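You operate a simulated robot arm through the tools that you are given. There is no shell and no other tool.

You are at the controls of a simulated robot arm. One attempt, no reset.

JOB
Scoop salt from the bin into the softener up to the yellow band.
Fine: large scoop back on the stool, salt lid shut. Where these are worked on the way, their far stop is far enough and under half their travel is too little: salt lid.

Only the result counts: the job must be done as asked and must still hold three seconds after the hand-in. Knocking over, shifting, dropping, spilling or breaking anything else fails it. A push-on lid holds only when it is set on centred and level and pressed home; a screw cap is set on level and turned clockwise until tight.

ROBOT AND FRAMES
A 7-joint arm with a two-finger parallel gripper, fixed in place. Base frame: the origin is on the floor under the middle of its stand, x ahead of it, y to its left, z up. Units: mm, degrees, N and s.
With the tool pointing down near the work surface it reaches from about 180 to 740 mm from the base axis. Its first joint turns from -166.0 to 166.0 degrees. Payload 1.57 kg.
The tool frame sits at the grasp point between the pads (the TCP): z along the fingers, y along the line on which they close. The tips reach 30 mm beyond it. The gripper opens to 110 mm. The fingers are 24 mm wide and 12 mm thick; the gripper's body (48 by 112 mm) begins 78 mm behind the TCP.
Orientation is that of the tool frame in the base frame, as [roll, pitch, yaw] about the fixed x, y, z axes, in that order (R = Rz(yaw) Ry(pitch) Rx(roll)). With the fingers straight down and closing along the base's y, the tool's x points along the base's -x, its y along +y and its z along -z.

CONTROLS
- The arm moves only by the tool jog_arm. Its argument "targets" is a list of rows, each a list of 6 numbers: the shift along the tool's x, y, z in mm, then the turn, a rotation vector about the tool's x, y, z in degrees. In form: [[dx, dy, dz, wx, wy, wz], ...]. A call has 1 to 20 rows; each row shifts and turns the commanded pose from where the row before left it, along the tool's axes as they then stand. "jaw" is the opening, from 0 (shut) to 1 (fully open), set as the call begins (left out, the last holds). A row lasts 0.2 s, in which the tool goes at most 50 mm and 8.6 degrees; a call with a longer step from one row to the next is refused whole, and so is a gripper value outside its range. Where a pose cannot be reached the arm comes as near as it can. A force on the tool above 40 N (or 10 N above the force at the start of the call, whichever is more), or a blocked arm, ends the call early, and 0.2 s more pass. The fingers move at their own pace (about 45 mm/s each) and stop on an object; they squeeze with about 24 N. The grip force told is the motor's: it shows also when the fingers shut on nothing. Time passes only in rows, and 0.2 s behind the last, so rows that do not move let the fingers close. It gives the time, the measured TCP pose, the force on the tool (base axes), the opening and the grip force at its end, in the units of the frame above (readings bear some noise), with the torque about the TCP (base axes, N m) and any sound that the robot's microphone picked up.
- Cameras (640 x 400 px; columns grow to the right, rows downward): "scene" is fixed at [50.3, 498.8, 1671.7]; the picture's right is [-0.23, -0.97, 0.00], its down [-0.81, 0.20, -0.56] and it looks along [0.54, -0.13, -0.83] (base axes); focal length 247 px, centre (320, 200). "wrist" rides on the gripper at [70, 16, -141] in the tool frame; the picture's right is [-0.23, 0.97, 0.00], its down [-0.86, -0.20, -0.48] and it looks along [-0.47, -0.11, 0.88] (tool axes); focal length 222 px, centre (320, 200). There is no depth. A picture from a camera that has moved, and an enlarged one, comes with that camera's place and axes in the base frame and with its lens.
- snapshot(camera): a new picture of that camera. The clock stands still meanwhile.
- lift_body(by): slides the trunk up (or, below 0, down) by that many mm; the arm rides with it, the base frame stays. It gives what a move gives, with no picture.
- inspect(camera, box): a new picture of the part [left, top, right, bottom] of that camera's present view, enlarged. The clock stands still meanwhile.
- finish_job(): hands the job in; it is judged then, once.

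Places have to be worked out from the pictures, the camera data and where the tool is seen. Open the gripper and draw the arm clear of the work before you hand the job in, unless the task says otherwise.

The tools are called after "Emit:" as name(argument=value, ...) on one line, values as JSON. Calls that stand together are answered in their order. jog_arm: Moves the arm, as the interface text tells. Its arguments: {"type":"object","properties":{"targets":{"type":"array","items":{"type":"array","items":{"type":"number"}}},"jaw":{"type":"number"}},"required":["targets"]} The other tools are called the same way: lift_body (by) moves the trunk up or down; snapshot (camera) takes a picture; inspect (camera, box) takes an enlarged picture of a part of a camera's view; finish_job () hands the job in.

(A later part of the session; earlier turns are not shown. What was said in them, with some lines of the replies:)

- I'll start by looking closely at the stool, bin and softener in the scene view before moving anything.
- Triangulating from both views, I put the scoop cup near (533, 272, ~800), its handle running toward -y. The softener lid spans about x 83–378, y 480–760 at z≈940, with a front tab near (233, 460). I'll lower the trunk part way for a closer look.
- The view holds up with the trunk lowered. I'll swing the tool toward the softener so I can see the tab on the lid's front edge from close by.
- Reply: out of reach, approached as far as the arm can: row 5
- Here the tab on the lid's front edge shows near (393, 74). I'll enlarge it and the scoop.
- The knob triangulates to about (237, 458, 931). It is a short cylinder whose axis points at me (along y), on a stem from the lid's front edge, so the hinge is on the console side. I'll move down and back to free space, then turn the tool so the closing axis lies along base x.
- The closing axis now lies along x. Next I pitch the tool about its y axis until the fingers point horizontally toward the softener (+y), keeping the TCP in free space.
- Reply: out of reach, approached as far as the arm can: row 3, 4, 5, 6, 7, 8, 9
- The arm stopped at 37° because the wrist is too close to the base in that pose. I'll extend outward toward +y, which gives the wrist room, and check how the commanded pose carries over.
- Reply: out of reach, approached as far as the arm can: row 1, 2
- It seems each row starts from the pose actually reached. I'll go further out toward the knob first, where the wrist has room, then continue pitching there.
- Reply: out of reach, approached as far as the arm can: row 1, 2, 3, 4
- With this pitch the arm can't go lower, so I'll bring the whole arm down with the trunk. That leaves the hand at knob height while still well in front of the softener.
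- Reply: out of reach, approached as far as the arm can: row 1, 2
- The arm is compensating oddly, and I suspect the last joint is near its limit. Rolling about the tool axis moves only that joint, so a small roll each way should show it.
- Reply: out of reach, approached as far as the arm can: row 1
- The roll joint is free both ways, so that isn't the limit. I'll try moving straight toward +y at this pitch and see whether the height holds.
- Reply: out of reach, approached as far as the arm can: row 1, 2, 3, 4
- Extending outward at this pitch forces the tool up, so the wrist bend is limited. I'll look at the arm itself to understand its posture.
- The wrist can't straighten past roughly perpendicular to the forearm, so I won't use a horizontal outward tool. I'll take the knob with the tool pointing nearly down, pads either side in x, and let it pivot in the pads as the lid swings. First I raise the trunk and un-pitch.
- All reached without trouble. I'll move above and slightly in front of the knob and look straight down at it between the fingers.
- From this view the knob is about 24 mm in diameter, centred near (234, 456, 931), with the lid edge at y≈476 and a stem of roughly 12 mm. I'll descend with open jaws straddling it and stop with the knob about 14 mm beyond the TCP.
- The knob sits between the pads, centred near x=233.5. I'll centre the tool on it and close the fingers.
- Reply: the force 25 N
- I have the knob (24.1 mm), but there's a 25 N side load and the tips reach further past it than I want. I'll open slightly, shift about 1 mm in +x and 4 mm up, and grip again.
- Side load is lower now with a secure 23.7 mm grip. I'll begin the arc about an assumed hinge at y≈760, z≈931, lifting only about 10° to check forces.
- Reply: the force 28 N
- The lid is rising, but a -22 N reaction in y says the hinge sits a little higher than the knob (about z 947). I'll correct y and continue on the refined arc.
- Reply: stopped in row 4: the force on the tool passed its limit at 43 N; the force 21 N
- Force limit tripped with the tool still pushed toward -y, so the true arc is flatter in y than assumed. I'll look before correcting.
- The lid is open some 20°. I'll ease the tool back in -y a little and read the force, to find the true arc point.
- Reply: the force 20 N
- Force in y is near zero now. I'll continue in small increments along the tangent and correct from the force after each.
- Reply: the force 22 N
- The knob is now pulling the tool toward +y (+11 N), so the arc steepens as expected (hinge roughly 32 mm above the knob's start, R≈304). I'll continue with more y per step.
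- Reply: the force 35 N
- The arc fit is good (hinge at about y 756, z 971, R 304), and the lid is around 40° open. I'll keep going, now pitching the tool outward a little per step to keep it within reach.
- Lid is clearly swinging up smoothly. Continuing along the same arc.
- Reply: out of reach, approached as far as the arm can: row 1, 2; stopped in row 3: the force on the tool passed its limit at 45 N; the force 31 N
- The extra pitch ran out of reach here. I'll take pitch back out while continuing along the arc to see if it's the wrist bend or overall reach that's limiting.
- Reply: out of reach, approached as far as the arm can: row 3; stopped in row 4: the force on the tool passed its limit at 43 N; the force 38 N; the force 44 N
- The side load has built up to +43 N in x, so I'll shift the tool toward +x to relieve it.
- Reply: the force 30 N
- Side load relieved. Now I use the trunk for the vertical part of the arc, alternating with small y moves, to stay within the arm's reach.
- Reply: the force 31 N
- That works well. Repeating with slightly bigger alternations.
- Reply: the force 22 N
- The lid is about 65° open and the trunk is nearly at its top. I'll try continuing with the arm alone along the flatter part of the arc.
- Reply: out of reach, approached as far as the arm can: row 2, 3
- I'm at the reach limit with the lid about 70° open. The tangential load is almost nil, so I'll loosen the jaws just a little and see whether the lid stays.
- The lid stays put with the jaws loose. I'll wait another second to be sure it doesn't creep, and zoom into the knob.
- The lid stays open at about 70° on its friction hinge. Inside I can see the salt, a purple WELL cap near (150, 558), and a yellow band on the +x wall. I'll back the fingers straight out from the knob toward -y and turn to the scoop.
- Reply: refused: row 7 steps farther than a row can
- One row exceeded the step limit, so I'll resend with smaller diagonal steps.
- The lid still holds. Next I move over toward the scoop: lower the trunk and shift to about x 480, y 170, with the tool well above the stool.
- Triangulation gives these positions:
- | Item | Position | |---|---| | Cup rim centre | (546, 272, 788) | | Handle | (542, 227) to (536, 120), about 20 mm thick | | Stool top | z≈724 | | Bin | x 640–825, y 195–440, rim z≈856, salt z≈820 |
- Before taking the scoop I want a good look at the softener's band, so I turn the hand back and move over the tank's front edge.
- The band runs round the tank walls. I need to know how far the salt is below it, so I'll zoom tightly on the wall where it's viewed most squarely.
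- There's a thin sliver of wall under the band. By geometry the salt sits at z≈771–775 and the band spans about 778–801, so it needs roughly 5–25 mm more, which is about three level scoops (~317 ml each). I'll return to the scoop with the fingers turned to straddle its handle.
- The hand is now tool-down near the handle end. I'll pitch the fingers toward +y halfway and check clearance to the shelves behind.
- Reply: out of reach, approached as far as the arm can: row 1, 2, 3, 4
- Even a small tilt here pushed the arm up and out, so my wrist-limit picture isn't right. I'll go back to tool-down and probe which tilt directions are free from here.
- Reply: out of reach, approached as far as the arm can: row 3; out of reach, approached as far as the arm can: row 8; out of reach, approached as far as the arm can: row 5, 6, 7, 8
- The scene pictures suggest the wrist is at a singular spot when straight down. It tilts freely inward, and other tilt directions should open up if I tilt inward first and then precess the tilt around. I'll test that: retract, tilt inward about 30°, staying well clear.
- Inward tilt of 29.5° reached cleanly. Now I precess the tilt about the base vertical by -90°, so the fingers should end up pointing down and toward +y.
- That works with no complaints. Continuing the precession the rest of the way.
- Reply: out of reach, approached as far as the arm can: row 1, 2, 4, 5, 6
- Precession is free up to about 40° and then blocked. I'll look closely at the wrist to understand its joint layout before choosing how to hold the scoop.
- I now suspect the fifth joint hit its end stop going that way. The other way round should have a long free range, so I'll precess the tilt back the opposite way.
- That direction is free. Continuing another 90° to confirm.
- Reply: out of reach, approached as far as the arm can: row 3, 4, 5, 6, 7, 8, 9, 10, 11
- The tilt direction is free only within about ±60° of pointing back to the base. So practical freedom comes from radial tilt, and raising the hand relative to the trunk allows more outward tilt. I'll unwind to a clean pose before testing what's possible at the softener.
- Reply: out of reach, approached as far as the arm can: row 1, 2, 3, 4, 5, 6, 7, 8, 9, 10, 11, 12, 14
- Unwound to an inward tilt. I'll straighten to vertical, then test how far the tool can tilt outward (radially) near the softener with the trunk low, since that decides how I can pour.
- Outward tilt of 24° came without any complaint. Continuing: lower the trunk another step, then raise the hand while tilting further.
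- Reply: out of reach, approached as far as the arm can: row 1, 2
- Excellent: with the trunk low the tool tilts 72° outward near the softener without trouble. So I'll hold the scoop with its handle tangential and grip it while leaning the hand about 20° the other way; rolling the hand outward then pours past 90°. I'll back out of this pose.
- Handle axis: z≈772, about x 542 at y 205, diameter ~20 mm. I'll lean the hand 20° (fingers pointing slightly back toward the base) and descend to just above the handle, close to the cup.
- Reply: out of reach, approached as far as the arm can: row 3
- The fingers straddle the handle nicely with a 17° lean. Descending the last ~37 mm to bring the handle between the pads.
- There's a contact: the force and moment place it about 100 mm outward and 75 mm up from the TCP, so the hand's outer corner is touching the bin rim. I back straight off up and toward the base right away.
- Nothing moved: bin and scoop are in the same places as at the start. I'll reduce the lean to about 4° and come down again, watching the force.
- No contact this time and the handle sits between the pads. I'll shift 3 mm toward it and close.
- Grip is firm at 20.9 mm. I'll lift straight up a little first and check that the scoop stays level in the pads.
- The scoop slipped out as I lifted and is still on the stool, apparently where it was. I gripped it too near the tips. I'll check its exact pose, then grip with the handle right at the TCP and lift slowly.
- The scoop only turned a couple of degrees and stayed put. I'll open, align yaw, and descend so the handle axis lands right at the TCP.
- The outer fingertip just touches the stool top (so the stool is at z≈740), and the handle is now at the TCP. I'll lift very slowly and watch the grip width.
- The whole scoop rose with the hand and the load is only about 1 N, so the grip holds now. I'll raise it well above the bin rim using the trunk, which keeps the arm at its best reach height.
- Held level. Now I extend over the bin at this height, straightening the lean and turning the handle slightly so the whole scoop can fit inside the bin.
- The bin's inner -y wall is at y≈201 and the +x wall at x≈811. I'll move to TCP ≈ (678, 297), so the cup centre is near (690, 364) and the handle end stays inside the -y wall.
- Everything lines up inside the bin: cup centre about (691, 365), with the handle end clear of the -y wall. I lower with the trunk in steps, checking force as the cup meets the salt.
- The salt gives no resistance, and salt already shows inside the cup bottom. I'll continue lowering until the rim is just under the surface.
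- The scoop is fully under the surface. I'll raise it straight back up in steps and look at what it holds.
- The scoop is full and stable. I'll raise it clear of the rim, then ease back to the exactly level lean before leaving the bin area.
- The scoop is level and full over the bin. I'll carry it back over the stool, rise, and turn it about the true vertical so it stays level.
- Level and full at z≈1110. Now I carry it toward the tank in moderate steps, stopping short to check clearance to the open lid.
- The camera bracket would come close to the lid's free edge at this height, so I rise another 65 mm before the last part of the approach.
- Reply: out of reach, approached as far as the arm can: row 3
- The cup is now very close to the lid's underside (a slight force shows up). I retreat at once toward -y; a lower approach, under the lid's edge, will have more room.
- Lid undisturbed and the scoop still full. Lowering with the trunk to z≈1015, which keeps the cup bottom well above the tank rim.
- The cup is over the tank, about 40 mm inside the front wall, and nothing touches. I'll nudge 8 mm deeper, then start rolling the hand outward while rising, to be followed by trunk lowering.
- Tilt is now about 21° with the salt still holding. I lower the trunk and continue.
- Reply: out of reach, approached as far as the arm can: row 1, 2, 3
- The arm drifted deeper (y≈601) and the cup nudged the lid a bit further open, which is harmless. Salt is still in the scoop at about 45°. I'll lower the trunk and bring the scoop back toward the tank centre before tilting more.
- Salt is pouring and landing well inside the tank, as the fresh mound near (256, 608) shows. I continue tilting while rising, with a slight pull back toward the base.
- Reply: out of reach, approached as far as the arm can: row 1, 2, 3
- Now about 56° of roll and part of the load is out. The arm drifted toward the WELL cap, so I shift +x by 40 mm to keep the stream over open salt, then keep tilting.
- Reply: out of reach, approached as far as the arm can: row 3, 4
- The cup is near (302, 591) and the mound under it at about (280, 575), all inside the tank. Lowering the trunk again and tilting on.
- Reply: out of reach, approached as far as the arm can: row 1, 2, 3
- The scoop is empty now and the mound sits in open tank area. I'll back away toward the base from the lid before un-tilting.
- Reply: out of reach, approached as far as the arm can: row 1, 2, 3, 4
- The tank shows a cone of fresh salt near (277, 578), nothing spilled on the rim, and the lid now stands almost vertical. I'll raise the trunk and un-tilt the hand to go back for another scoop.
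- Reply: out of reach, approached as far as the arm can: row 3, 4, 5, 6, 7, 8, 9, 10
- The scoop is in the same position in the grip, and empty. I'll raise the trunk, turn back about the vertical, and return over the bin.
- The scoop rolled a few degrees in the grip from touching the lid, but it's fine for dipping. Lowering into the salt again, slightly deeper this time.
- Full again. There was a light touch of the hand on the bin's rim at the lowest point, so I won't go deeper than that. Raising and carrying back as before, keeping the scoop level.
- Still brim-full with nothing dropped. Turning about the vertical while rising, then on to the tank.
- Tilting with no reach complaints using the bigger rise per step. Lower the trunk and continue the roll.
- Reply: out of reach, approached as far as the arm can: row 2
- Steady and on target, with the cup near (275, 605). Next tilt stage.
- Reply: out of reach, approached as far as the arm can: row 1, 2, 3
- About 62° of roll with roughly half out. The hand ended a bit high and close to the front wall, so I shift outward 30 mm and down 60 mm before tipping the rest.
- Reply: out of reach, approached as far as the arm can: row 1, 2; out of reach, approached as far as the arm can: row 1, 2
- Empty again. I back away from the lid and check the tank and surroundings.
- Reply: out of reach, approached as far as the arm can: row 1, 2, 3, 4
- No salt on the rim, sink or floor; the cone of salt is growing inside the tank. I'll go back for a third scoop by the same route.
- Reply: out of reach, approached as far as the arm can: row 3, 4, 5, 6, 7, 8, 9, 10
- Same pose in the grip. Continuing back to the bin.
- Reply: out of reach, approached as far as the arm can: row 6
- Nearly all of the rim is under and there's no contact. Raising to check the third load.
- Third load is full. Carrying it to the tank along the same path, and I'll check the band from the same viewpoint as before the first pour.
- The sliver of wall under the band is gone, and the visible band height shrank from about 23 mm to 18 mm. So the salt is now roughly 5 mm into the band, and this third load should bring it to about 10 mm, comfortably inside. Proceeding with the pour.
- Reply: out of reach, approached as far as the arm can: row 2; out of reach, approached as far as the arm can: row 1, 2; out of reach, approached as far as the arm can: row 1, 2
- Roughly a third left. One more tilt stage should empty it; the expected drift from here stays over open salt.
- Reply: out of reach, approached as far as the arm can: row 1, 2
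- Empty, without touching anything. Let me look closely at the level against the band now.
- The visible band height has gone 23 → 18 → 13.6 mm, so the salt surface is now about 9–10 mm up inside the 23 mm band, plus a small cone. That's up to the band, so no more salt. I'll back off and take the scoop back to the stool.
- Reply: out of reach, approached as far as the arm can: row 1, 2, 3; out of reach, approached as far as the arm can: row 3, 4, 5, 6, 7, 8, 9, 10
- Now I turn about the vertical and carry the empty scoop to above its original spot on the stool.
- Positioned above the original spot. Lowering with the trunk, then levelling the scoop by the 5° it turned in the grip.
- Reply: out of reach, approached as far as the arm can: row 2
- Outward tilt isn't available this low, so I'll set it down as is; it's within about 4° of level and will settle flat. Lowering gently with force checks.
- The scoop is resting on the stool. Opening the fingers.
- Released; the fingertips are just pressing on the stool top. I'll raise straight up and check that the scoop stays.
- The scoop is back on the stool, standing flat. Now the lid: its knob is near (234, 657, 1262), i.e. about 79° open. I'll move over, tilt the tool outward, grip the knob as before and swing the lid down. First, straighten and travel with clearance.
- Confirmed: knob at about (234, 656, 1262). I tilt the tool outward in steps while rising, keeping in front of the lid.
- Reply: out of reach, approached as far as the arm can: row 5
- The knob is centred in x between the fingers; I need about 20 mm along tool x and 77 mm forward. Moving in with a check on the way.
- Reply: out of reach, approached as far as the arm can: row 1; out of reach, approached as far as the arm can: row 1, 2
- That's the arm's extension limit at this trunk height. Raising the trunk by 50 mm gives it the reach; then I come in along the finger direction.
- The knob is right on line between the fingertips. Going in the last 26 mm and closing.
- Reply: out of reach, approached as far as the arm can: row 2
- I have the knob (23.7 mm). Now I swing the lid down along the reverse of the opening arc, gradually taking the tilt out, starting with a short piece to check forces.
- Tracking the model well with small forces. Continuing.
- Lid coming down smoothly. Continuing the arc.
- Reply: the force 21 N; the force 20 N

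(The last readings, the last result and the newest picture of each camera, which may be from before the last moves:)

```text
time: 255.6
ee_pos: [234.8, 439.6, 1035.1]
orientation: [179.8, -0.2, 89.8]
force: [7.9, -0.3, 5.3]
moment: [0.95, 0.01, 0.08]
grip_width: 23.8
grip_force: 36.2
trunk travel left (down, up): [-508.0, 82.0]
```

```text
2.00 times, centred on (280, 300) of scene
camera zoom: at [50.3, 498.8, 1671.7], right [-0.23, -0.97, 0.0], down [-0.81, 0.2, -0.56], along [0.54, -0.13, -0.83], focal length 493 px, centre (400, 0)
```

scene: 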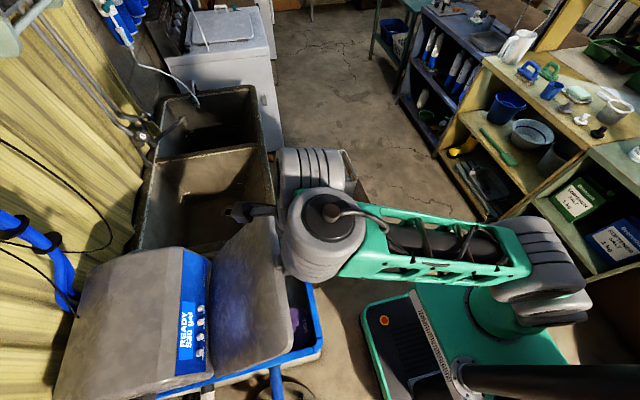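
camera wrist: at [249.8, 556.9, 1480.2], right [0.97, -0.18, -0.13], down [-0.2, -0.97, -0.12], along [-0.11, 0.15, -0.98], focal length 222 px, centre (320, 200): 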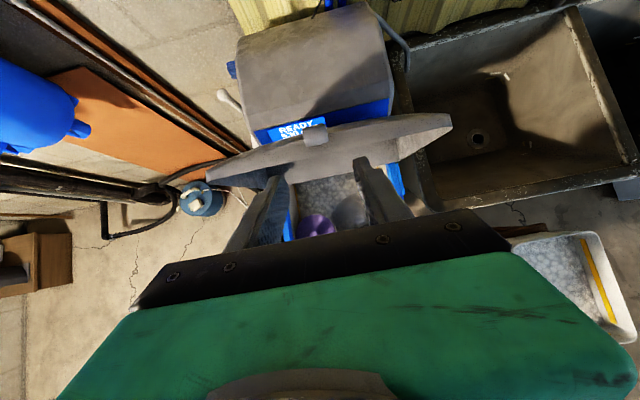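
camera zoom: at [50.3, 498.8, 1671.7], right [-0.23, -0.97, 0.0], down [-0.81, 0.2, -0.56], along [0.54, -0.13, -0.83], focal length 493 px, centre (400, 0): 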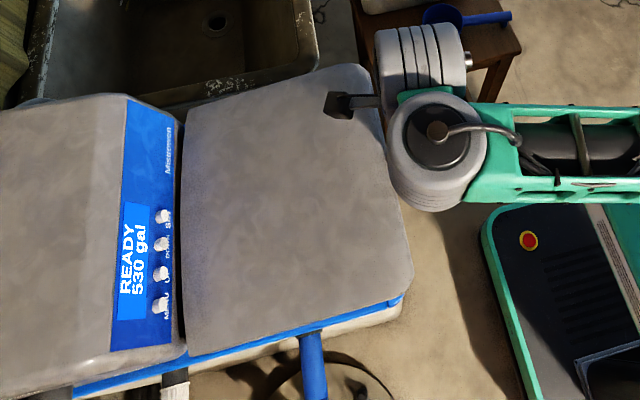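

Force is near zero and the lid nearly down. From here the arc is almost vertical, so I go straight down.

Emit:
jog_arm(targets=[[0, 0, 10.5, 0, 0, 0], [0.3, 0, 10.5, 0, 0, 0], [0.3, 0, 10.5, 0, 0, 0], [0.5, 0, 10.5, 0, 0, 0]])

Emit:
jog_arm(targets=[[0.5, 0, 10, 0, 0, 0], [0.5, 0, 10, 0, 0, 0], [0.5, 0, 8, 0, 0, 0]])

```text
time: 256.4
ee_pos: [236.2, 439.3, 1016.2]
orientation: [-179.7, 1.8, 90.4]
force: [-32.9, -17.1, 1.0]
moment: [0.23, -0.19, 0.5]
grip_width: 24.0
grip_force: 36.1
out of reach, approached as far as the arm can: row 2, 3, 4
trunk travel left (down, up): [-508.0, 82.0]
stopped in row 4: the force on the tool passed its limit at 46 N (the readings are from after the stop); the commanded pose is now the measured one
```

```text
time: 256.9
ee_pos: [235.5, 439.1, 1004.8]
orientation: [-179.1, 2.2, 90.3]
force: [-34.8, -12.8, 2.3]
moment: [0.15, -0.13, 0.45]
grip_width: 24.0
grip_force: 35.7
out of reach, approached as far as the arm can: row 2
trunk travel left (down, up): [-508.0, 82.0]
stopped in row 2: the force on the tool passed its limit at 50 N (the readings are from after the stop); the commanded pose is now the measured one
```

The arm posture is hitting a limit here and building side load. I'll relieve the side force, then finish the downward motion with the trunk instead.

Emit:
jog_arm(targets=[[0, -2.5, 0, 0, 0, 0], [0, -2.5, 0, 0, 0, 0]])

Emit:
lift_body(by=-8)

```text
time: 257.5
ee_pos: [234.3, 438.4, 1003.7]
orientation: [-179.5, 2.2, 90.1]
force: [-18.0, -14.5, -2.5]
moment: [-0.87, -0.17, 0.17]
grip_width: 24.0
grip_force: 35.5
trunk travel left (down, up): [-508.0, 82.0]
```

```text
time: 258.1
ee_pos: [235.9, 439.2, 996.6]
orientation: [-179.6, 1.9, 90.2]
force: [-13.1, -14.9, 1.8]
moment: [0.77, -0.22, -0.05]
grip_width: 23.7
grip_force: 36.2
trunk travel left (down, up): [-500.0, 90.0]
```

Emit:
jog_arm(targets=[[-1, -1.5, 0, 0, 0, 0]])

Emit:
lift_body(by=-14)

Emit:
lift_body(by=-14)

Emit:
inspect(camera="scene", box=[170, 200, 390, 400])

```text
time: 258.5
ee_pos: [235.4, 439.5, 995.4]
orientation: [-179.5, 1.8, 90.1]
force: [-4.0, -5.0, 1.3]
moment: [0.54, -0.32, -0.04]
grip_width: 23.8
grip_force: 35.7
trunk travel left (down, up): [-500.0, 90.0]
```

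```text
time: 259.1
ee_pos: [235.4, 439.1, 982.8]
orientation: [-179.5, 2.0, 90.1]
force: [0.3, 1.0, 1.5]
moment: [1.08, -0.34, -0.07]
grip_width: 23.7
grip_force: 36.3
trunk travel left (down, up): [-486.0, 104.0]
```

```text
time: 259.7
ee_pos: [233.5, 440.9, 965.9]
orientation: [-179.6, 2.2, 90.2]
force: [4.4, 7.5, 0.3]
moment: [1.12, -0.41, -0.11]
grip_width: 23.9
grip_force: 35.6
trunk travel left (down, up): [-472.0, 118.0]
```

```text
2.00 times, centred on (280, 300) of scene
camera zoom: at [50.3, 498.8, 1671.7], right [-0.23, -0.97, 0.0], down [-0.81, 0.2, -0.56], along [0.54, -0.13, -0.83], focal length 493 px, centre (400, 0)
```

zoom: 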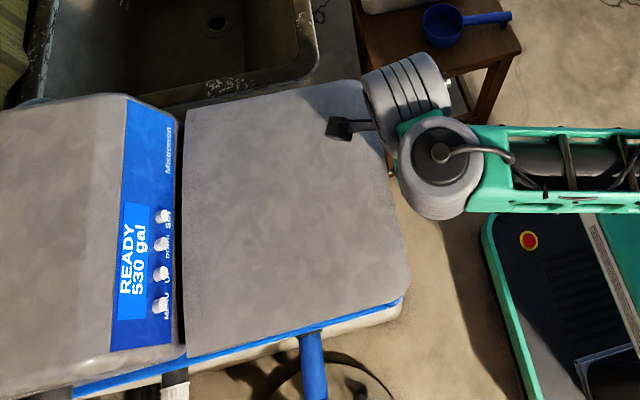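

Emit:
lift_body(by=-6)

Emit:
lift_body(by=-5)

Emit:
lift_body(by=-4)

```text
time: 260.2
ee_pos: [235.2, 442.0, 961.9]
orientation: [-179.5, 2.0, 90.2]
force: [5.3, 11.0, 3.6]
moment: [1.09, -0.55, 0.06]
grip_width: 24.0
grip_force: 36.1
trunk travel left (down, up): [-466.0, 124.0]
```

```text
time: 260.8
ee_pos: [235.3, 441.1, 955.6]
orientation: [-179.5, 2.1, 90.2]
force: [5.6, 14.6, 3.0]
moment: [1.01, -0.47, -0.02]
grip_width: 23.9
grip_force: 36.0
trunk travel left (down, up): [-461.0, 129.0]
```

```text
time: 261.3
ee_pos: [234.9, 440.9, 952.0]
orientation: [-179.6, 2.1, 90.2]
force: [5.4, 16.5, 4.6]
moment: [0.98, -0.53, -0.01]
grip_width: 24.1
grip_force: 36.0
trunk travel left (down, up): [-457.0, 133.0]
```

Emit:
lift_body(by=-4)

Emit:
lift_body(by=-3)

Emit:
inspect(camera="scene", box=[170, 200, 390, 400])

Emit:
snapshot(camera="wrist")

```text
time: 261.9
ee_pos: [234.8, 440.9, 946.7]
orientation: [-179.5, 2.1, 90.2]
force: [5.6, 16.9, 4.6]
moment: [0.95, -0.46, -0.03]
grip_width: 23.8
grip_force: 35.8
trunk travel left (down, up): [-453.0, 137.0]
```

```text
time: 262.4
ee_pos: [235.5, 441.1, 946.5]
orientation: [-179.6, 2.0, 90.1]
force: [5.2, 17.8, 10.6]
moment: [0.71, -0.43, -0.02]
grip_width: 24.1
grip_force: 35.9
trunk travel left (down, up): [-450.0, 140.0]
```

```text
2.00 times, centred on (280, 300) of scene
camera zoom: at [50.3, 498.8, 1671.7], right [-0.23, -0.97, 0.0], down [-0.81, 0.2, -0.56], along [0.54, -0.13, -0.83], focal length 493 px, centre (400, 0)
```

zoom: 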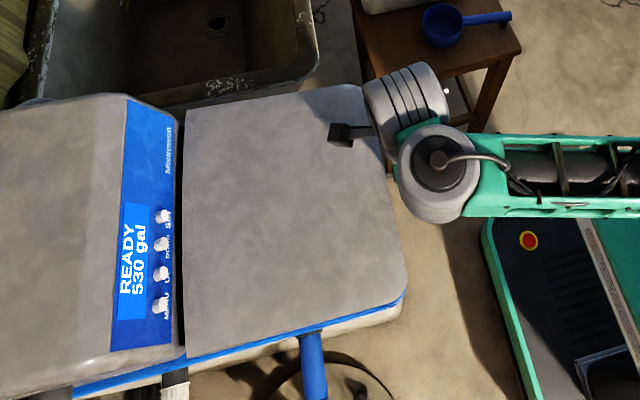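

```text
taken
camera wrist: at [251.9, 515.7, 1084.5], right [0.97, -0.22, 0.0], down [-0.19, -0.84, 0.51], along [-0.12, -0.5, -0.86], focal length 222 px, centre (320, 200)
```

wrist: 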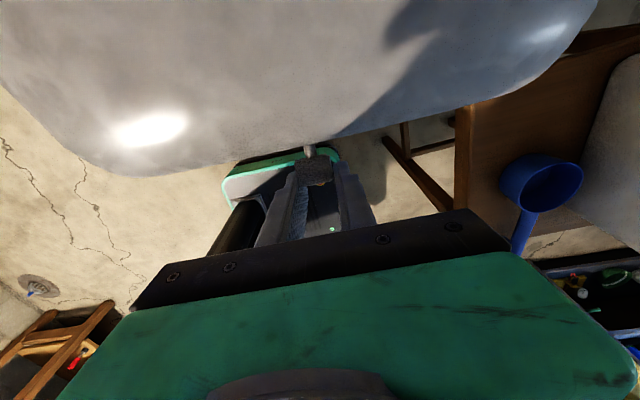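

The lid has reached its stop: z no longer drops while force rises. I press slightly more, then open the fingers and rise.

Emit:
lift_body(by=-3)

Emit:
jog_arm(targets=[[0, 0, 0, 0, 0, 0], [0, 0, 0, 0, 0, 0], [0, 0, 0, 0, 0, 0], [0, 0, 0, 0, 0, 0]], jaw=0.6)

Emit:
inspect(camera="wrist", box=[160, 100, 480, 300])

```text
time: 262.9
ee_pos: [235.4, 440.7, 945.5]
orientation: [-179.7, 1.6, 90.1]
force: [7.2, 14.8, 31.1]
moment: [0.6, -0.21, -0.05]
grip_width: 23.8
grip_force: 35.6
trunk travel left (down, up): [-447.0, 143.0]
```

```text
time: 263.9
ee_pos: [233.8, 440.3, 942.7]
orientation: [-179.4, 2.1, 90.1]
force: [-0.6, -0.3, 0.8]
moment: [0.01, 0.01, 0.0]
grip_width: 66.0
grip_force: 0.1
trunk travel left (down, up): [-447.0, 143.0]
```

```text
2.00 times, centred on (320, 200) of wrist
camera zoom: at [251.6, 514.5, 1080.9], right [0.97, -0.22, 0.0], down [-0.19, -0.84, 0.51], along [-0.12, -0.5, -0.86], focal length 444 px, centre (320, 200)
```

zoom: 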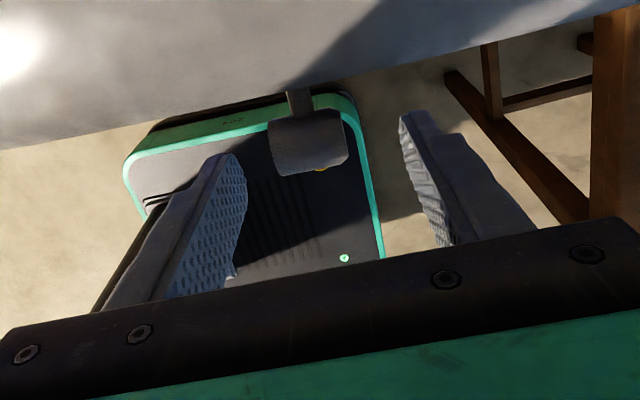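

Released cleanly after pressing with about 30 N at the stop. Rising straight up with the trunk, then checking the lid.

Emit:
lift_body(by=90)

Emit:
jog_arm(targets=[[-20, 0, -10, 0, 0, 0], [-30, 0, -20, 0, 0, 0], [-30, 0, -20, 0, 0, 0], [-30, 0, -20, 0, 0, 0]])

Emit:
snapshot(camera="scene")

Emit:
inspect(camera="scene", box=[40, 230, 360, 400])

Emit:
snapshot(camera="wrist")

```text
time: 265.1
ee_pos: [233.8, 438.9, 1032.7]
orientation: [-179.5, 2.0, 90.1]
force: [0.0, -0.8, -0.3]
moment: [0.01, -0.03, 0.0]
grip_width: 65.7
grip_force: 0.1
trunk travel left (down, up): [-537.0, 53.0]
```

```text
time: 266.1
ee_pos: [235.1, 331.4, 1107.0]
orientation: [-179.5, 2.0, 90.3]
force: [0.1, -0.5, 0.0]
moment: [0.0, -0.03, 0.01]
grip_width: 66.0
grip_force: 0.0
trunk travel left (down, up): [-537.0, 53.0]
```

```text
taken
```

scene: 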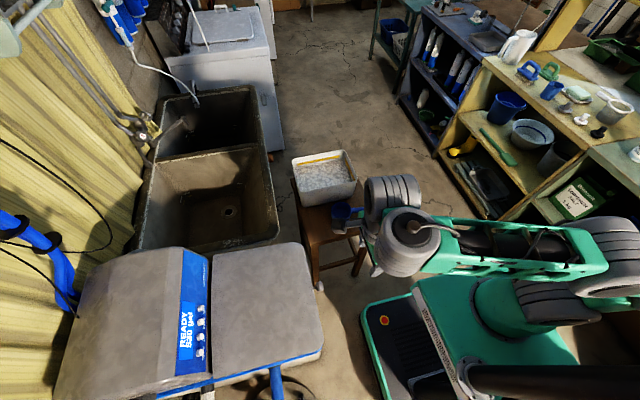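

```text
2.00 times, centred on (200, 315) of scene
camera zoom: at [50.3, 498.8, 1671.7], right [-0.23, -0.97, 0.0], down [-0.81, 0.2, -0.56], along [0.54, -0.13, -0.83], focal length 493 px, centre (560, -30)
```

zoom: 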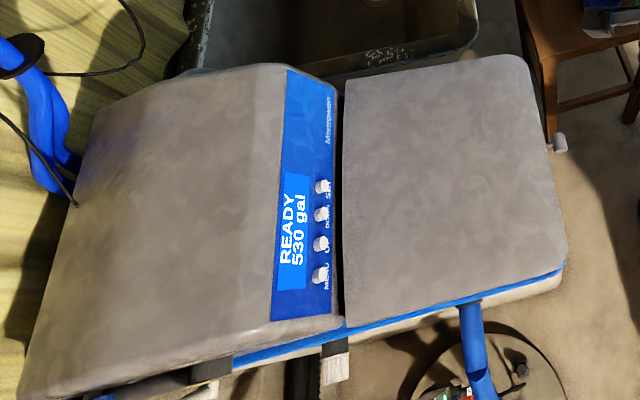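

```text
taken
camera wrist: at [252.2, 406.5, 1245.3], right [0.97, -0.22, 0.0], down [-0.19, -0.84, 0.51], along [-0.12, -0.5, -0.86], focal length 222 px, centre (320, 200)
```

wrist: 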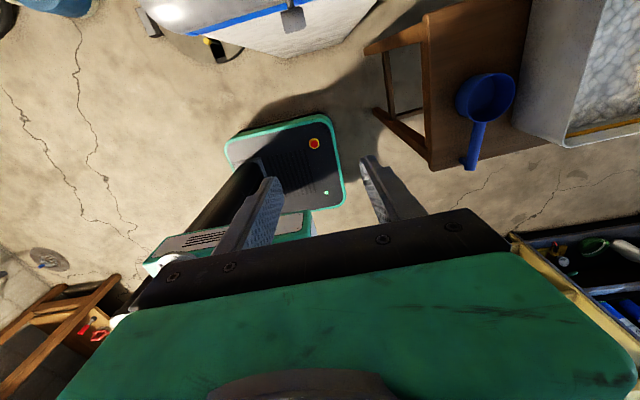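

The lid looks exactly as at the start, fully shut. I'll draw the arm further clear and do a last check of the stool, scoop, bin and floor for anything out of place.

Emit:
jog_arm(targets=[[-30, 10, -15, 0, 0, 0], [-30, 10, -15, 0, 0, 0], [-30, 10, -15, 0, 0, 0]], jaw=1)

Emit:
inspect(camera="scene", box=[250, 120, 410, 300])

Emit:
inspect(camera="scene", box=[200, 230, 400, 400])

Emit:
snapshot(camera="wrist")

```text
time: 266.9
ee_pos: [267.2, 243.4, 1154.1]
orientation: [-179.5, 1.9, 90.2]
force: [0.4, -0.2, -0.4]
moment: [-0.02, -0.02, -0.01]
grip_width: 110.0
grip_force: 0.1
trunk travel left (down, up): [-537.0, 53.0]
```

```text
2.22 times, centred on (330, 210) of scene
camera zoom: at [50.3, 498.8, 1671.7], right [-0.23, -0.97, 0.0], down [-0.81, 0.2, -0.56], along [0.54, -0.13, -0.83], focal length 548 px, centre (298, 178)
```

zoom: 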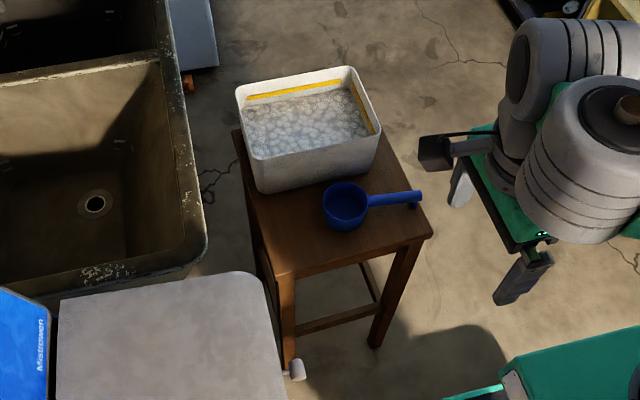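

```text
2.35 times, centred on (300, 315) of scene
camera zoom: at [50.3, 498.8, 1671.7], right [-0.23, -0.97, 0.0], down [-0.81, 0.2, -0.56], along [0.54, -0.13, -0.83], focal length 580 px, centre (367, -71)
```

zoom: 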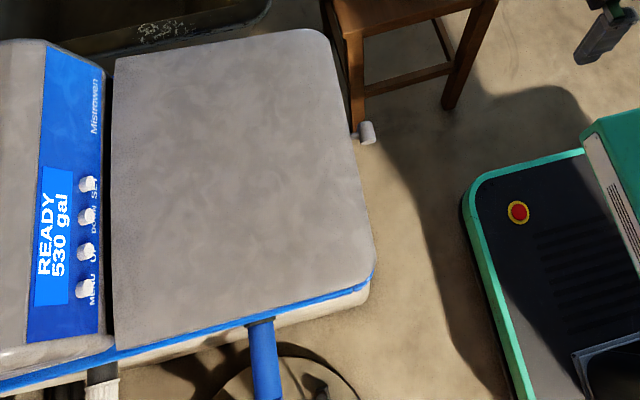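

```text
taken
camera wrist: at [284.4, 318.2, 1292.7], right [0.97, -0.22, 0.0], down [-0.19, -0.84, 0.51], along [-0.12, -0.5, -0.86], focal length 222 px, centre (320, 200)
```

wrist: 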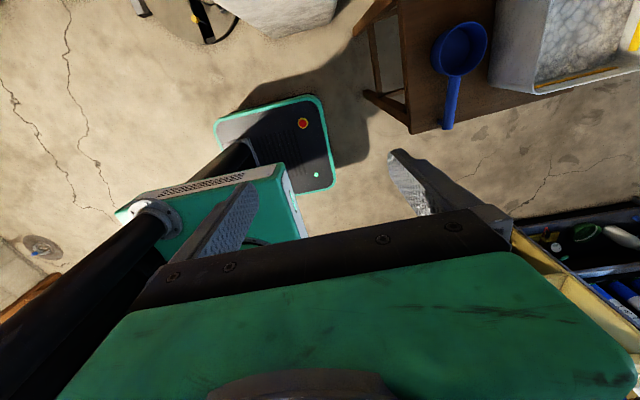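

Everything checks out. The lid is shut, the scoop is standing on the stool, the bin is unmoved, no salt shows anywhere outside, and the salt in the softener is about 10 mm up inside the band. The gripper is open and the arm is clear, so I hand the job in.

Emit:
finish_job()

```text
The job is handed in.
```

I handed the job in with the softener filled into the yellow band, the lid shut and the large scoop back on the stool. I don't have the judge's result.

- **Salt level:** Three full scoops went from the bin into the softener. From the camera views, the salt surface is about 10 mm up inside the band, which is about 23 mm tall. A small cone of salt is left where I poured.
- **Lid:** I opened it past half its travel. Afterwards I closed it by the knob and pressed it against its stop with about 30 N. It looks the same as it did at the start.
- **Scoop:** It is standing flat on the stool, within a couple of centimetres of where it was. It slipped out of the gripper once on the first lift but stayed on the stool.
- **Contacts:** The hand touched the bin rim lightly twice (about 15 N and 9 N). I compared the bin's position after the first touch and it had not moved, and nothing looked out of place in the final check. The scoop also nudged the open lid a little further open while I poured.
- **Spills:** I saw no salt on the softener rim, stool, sink or floor in the final pictures.
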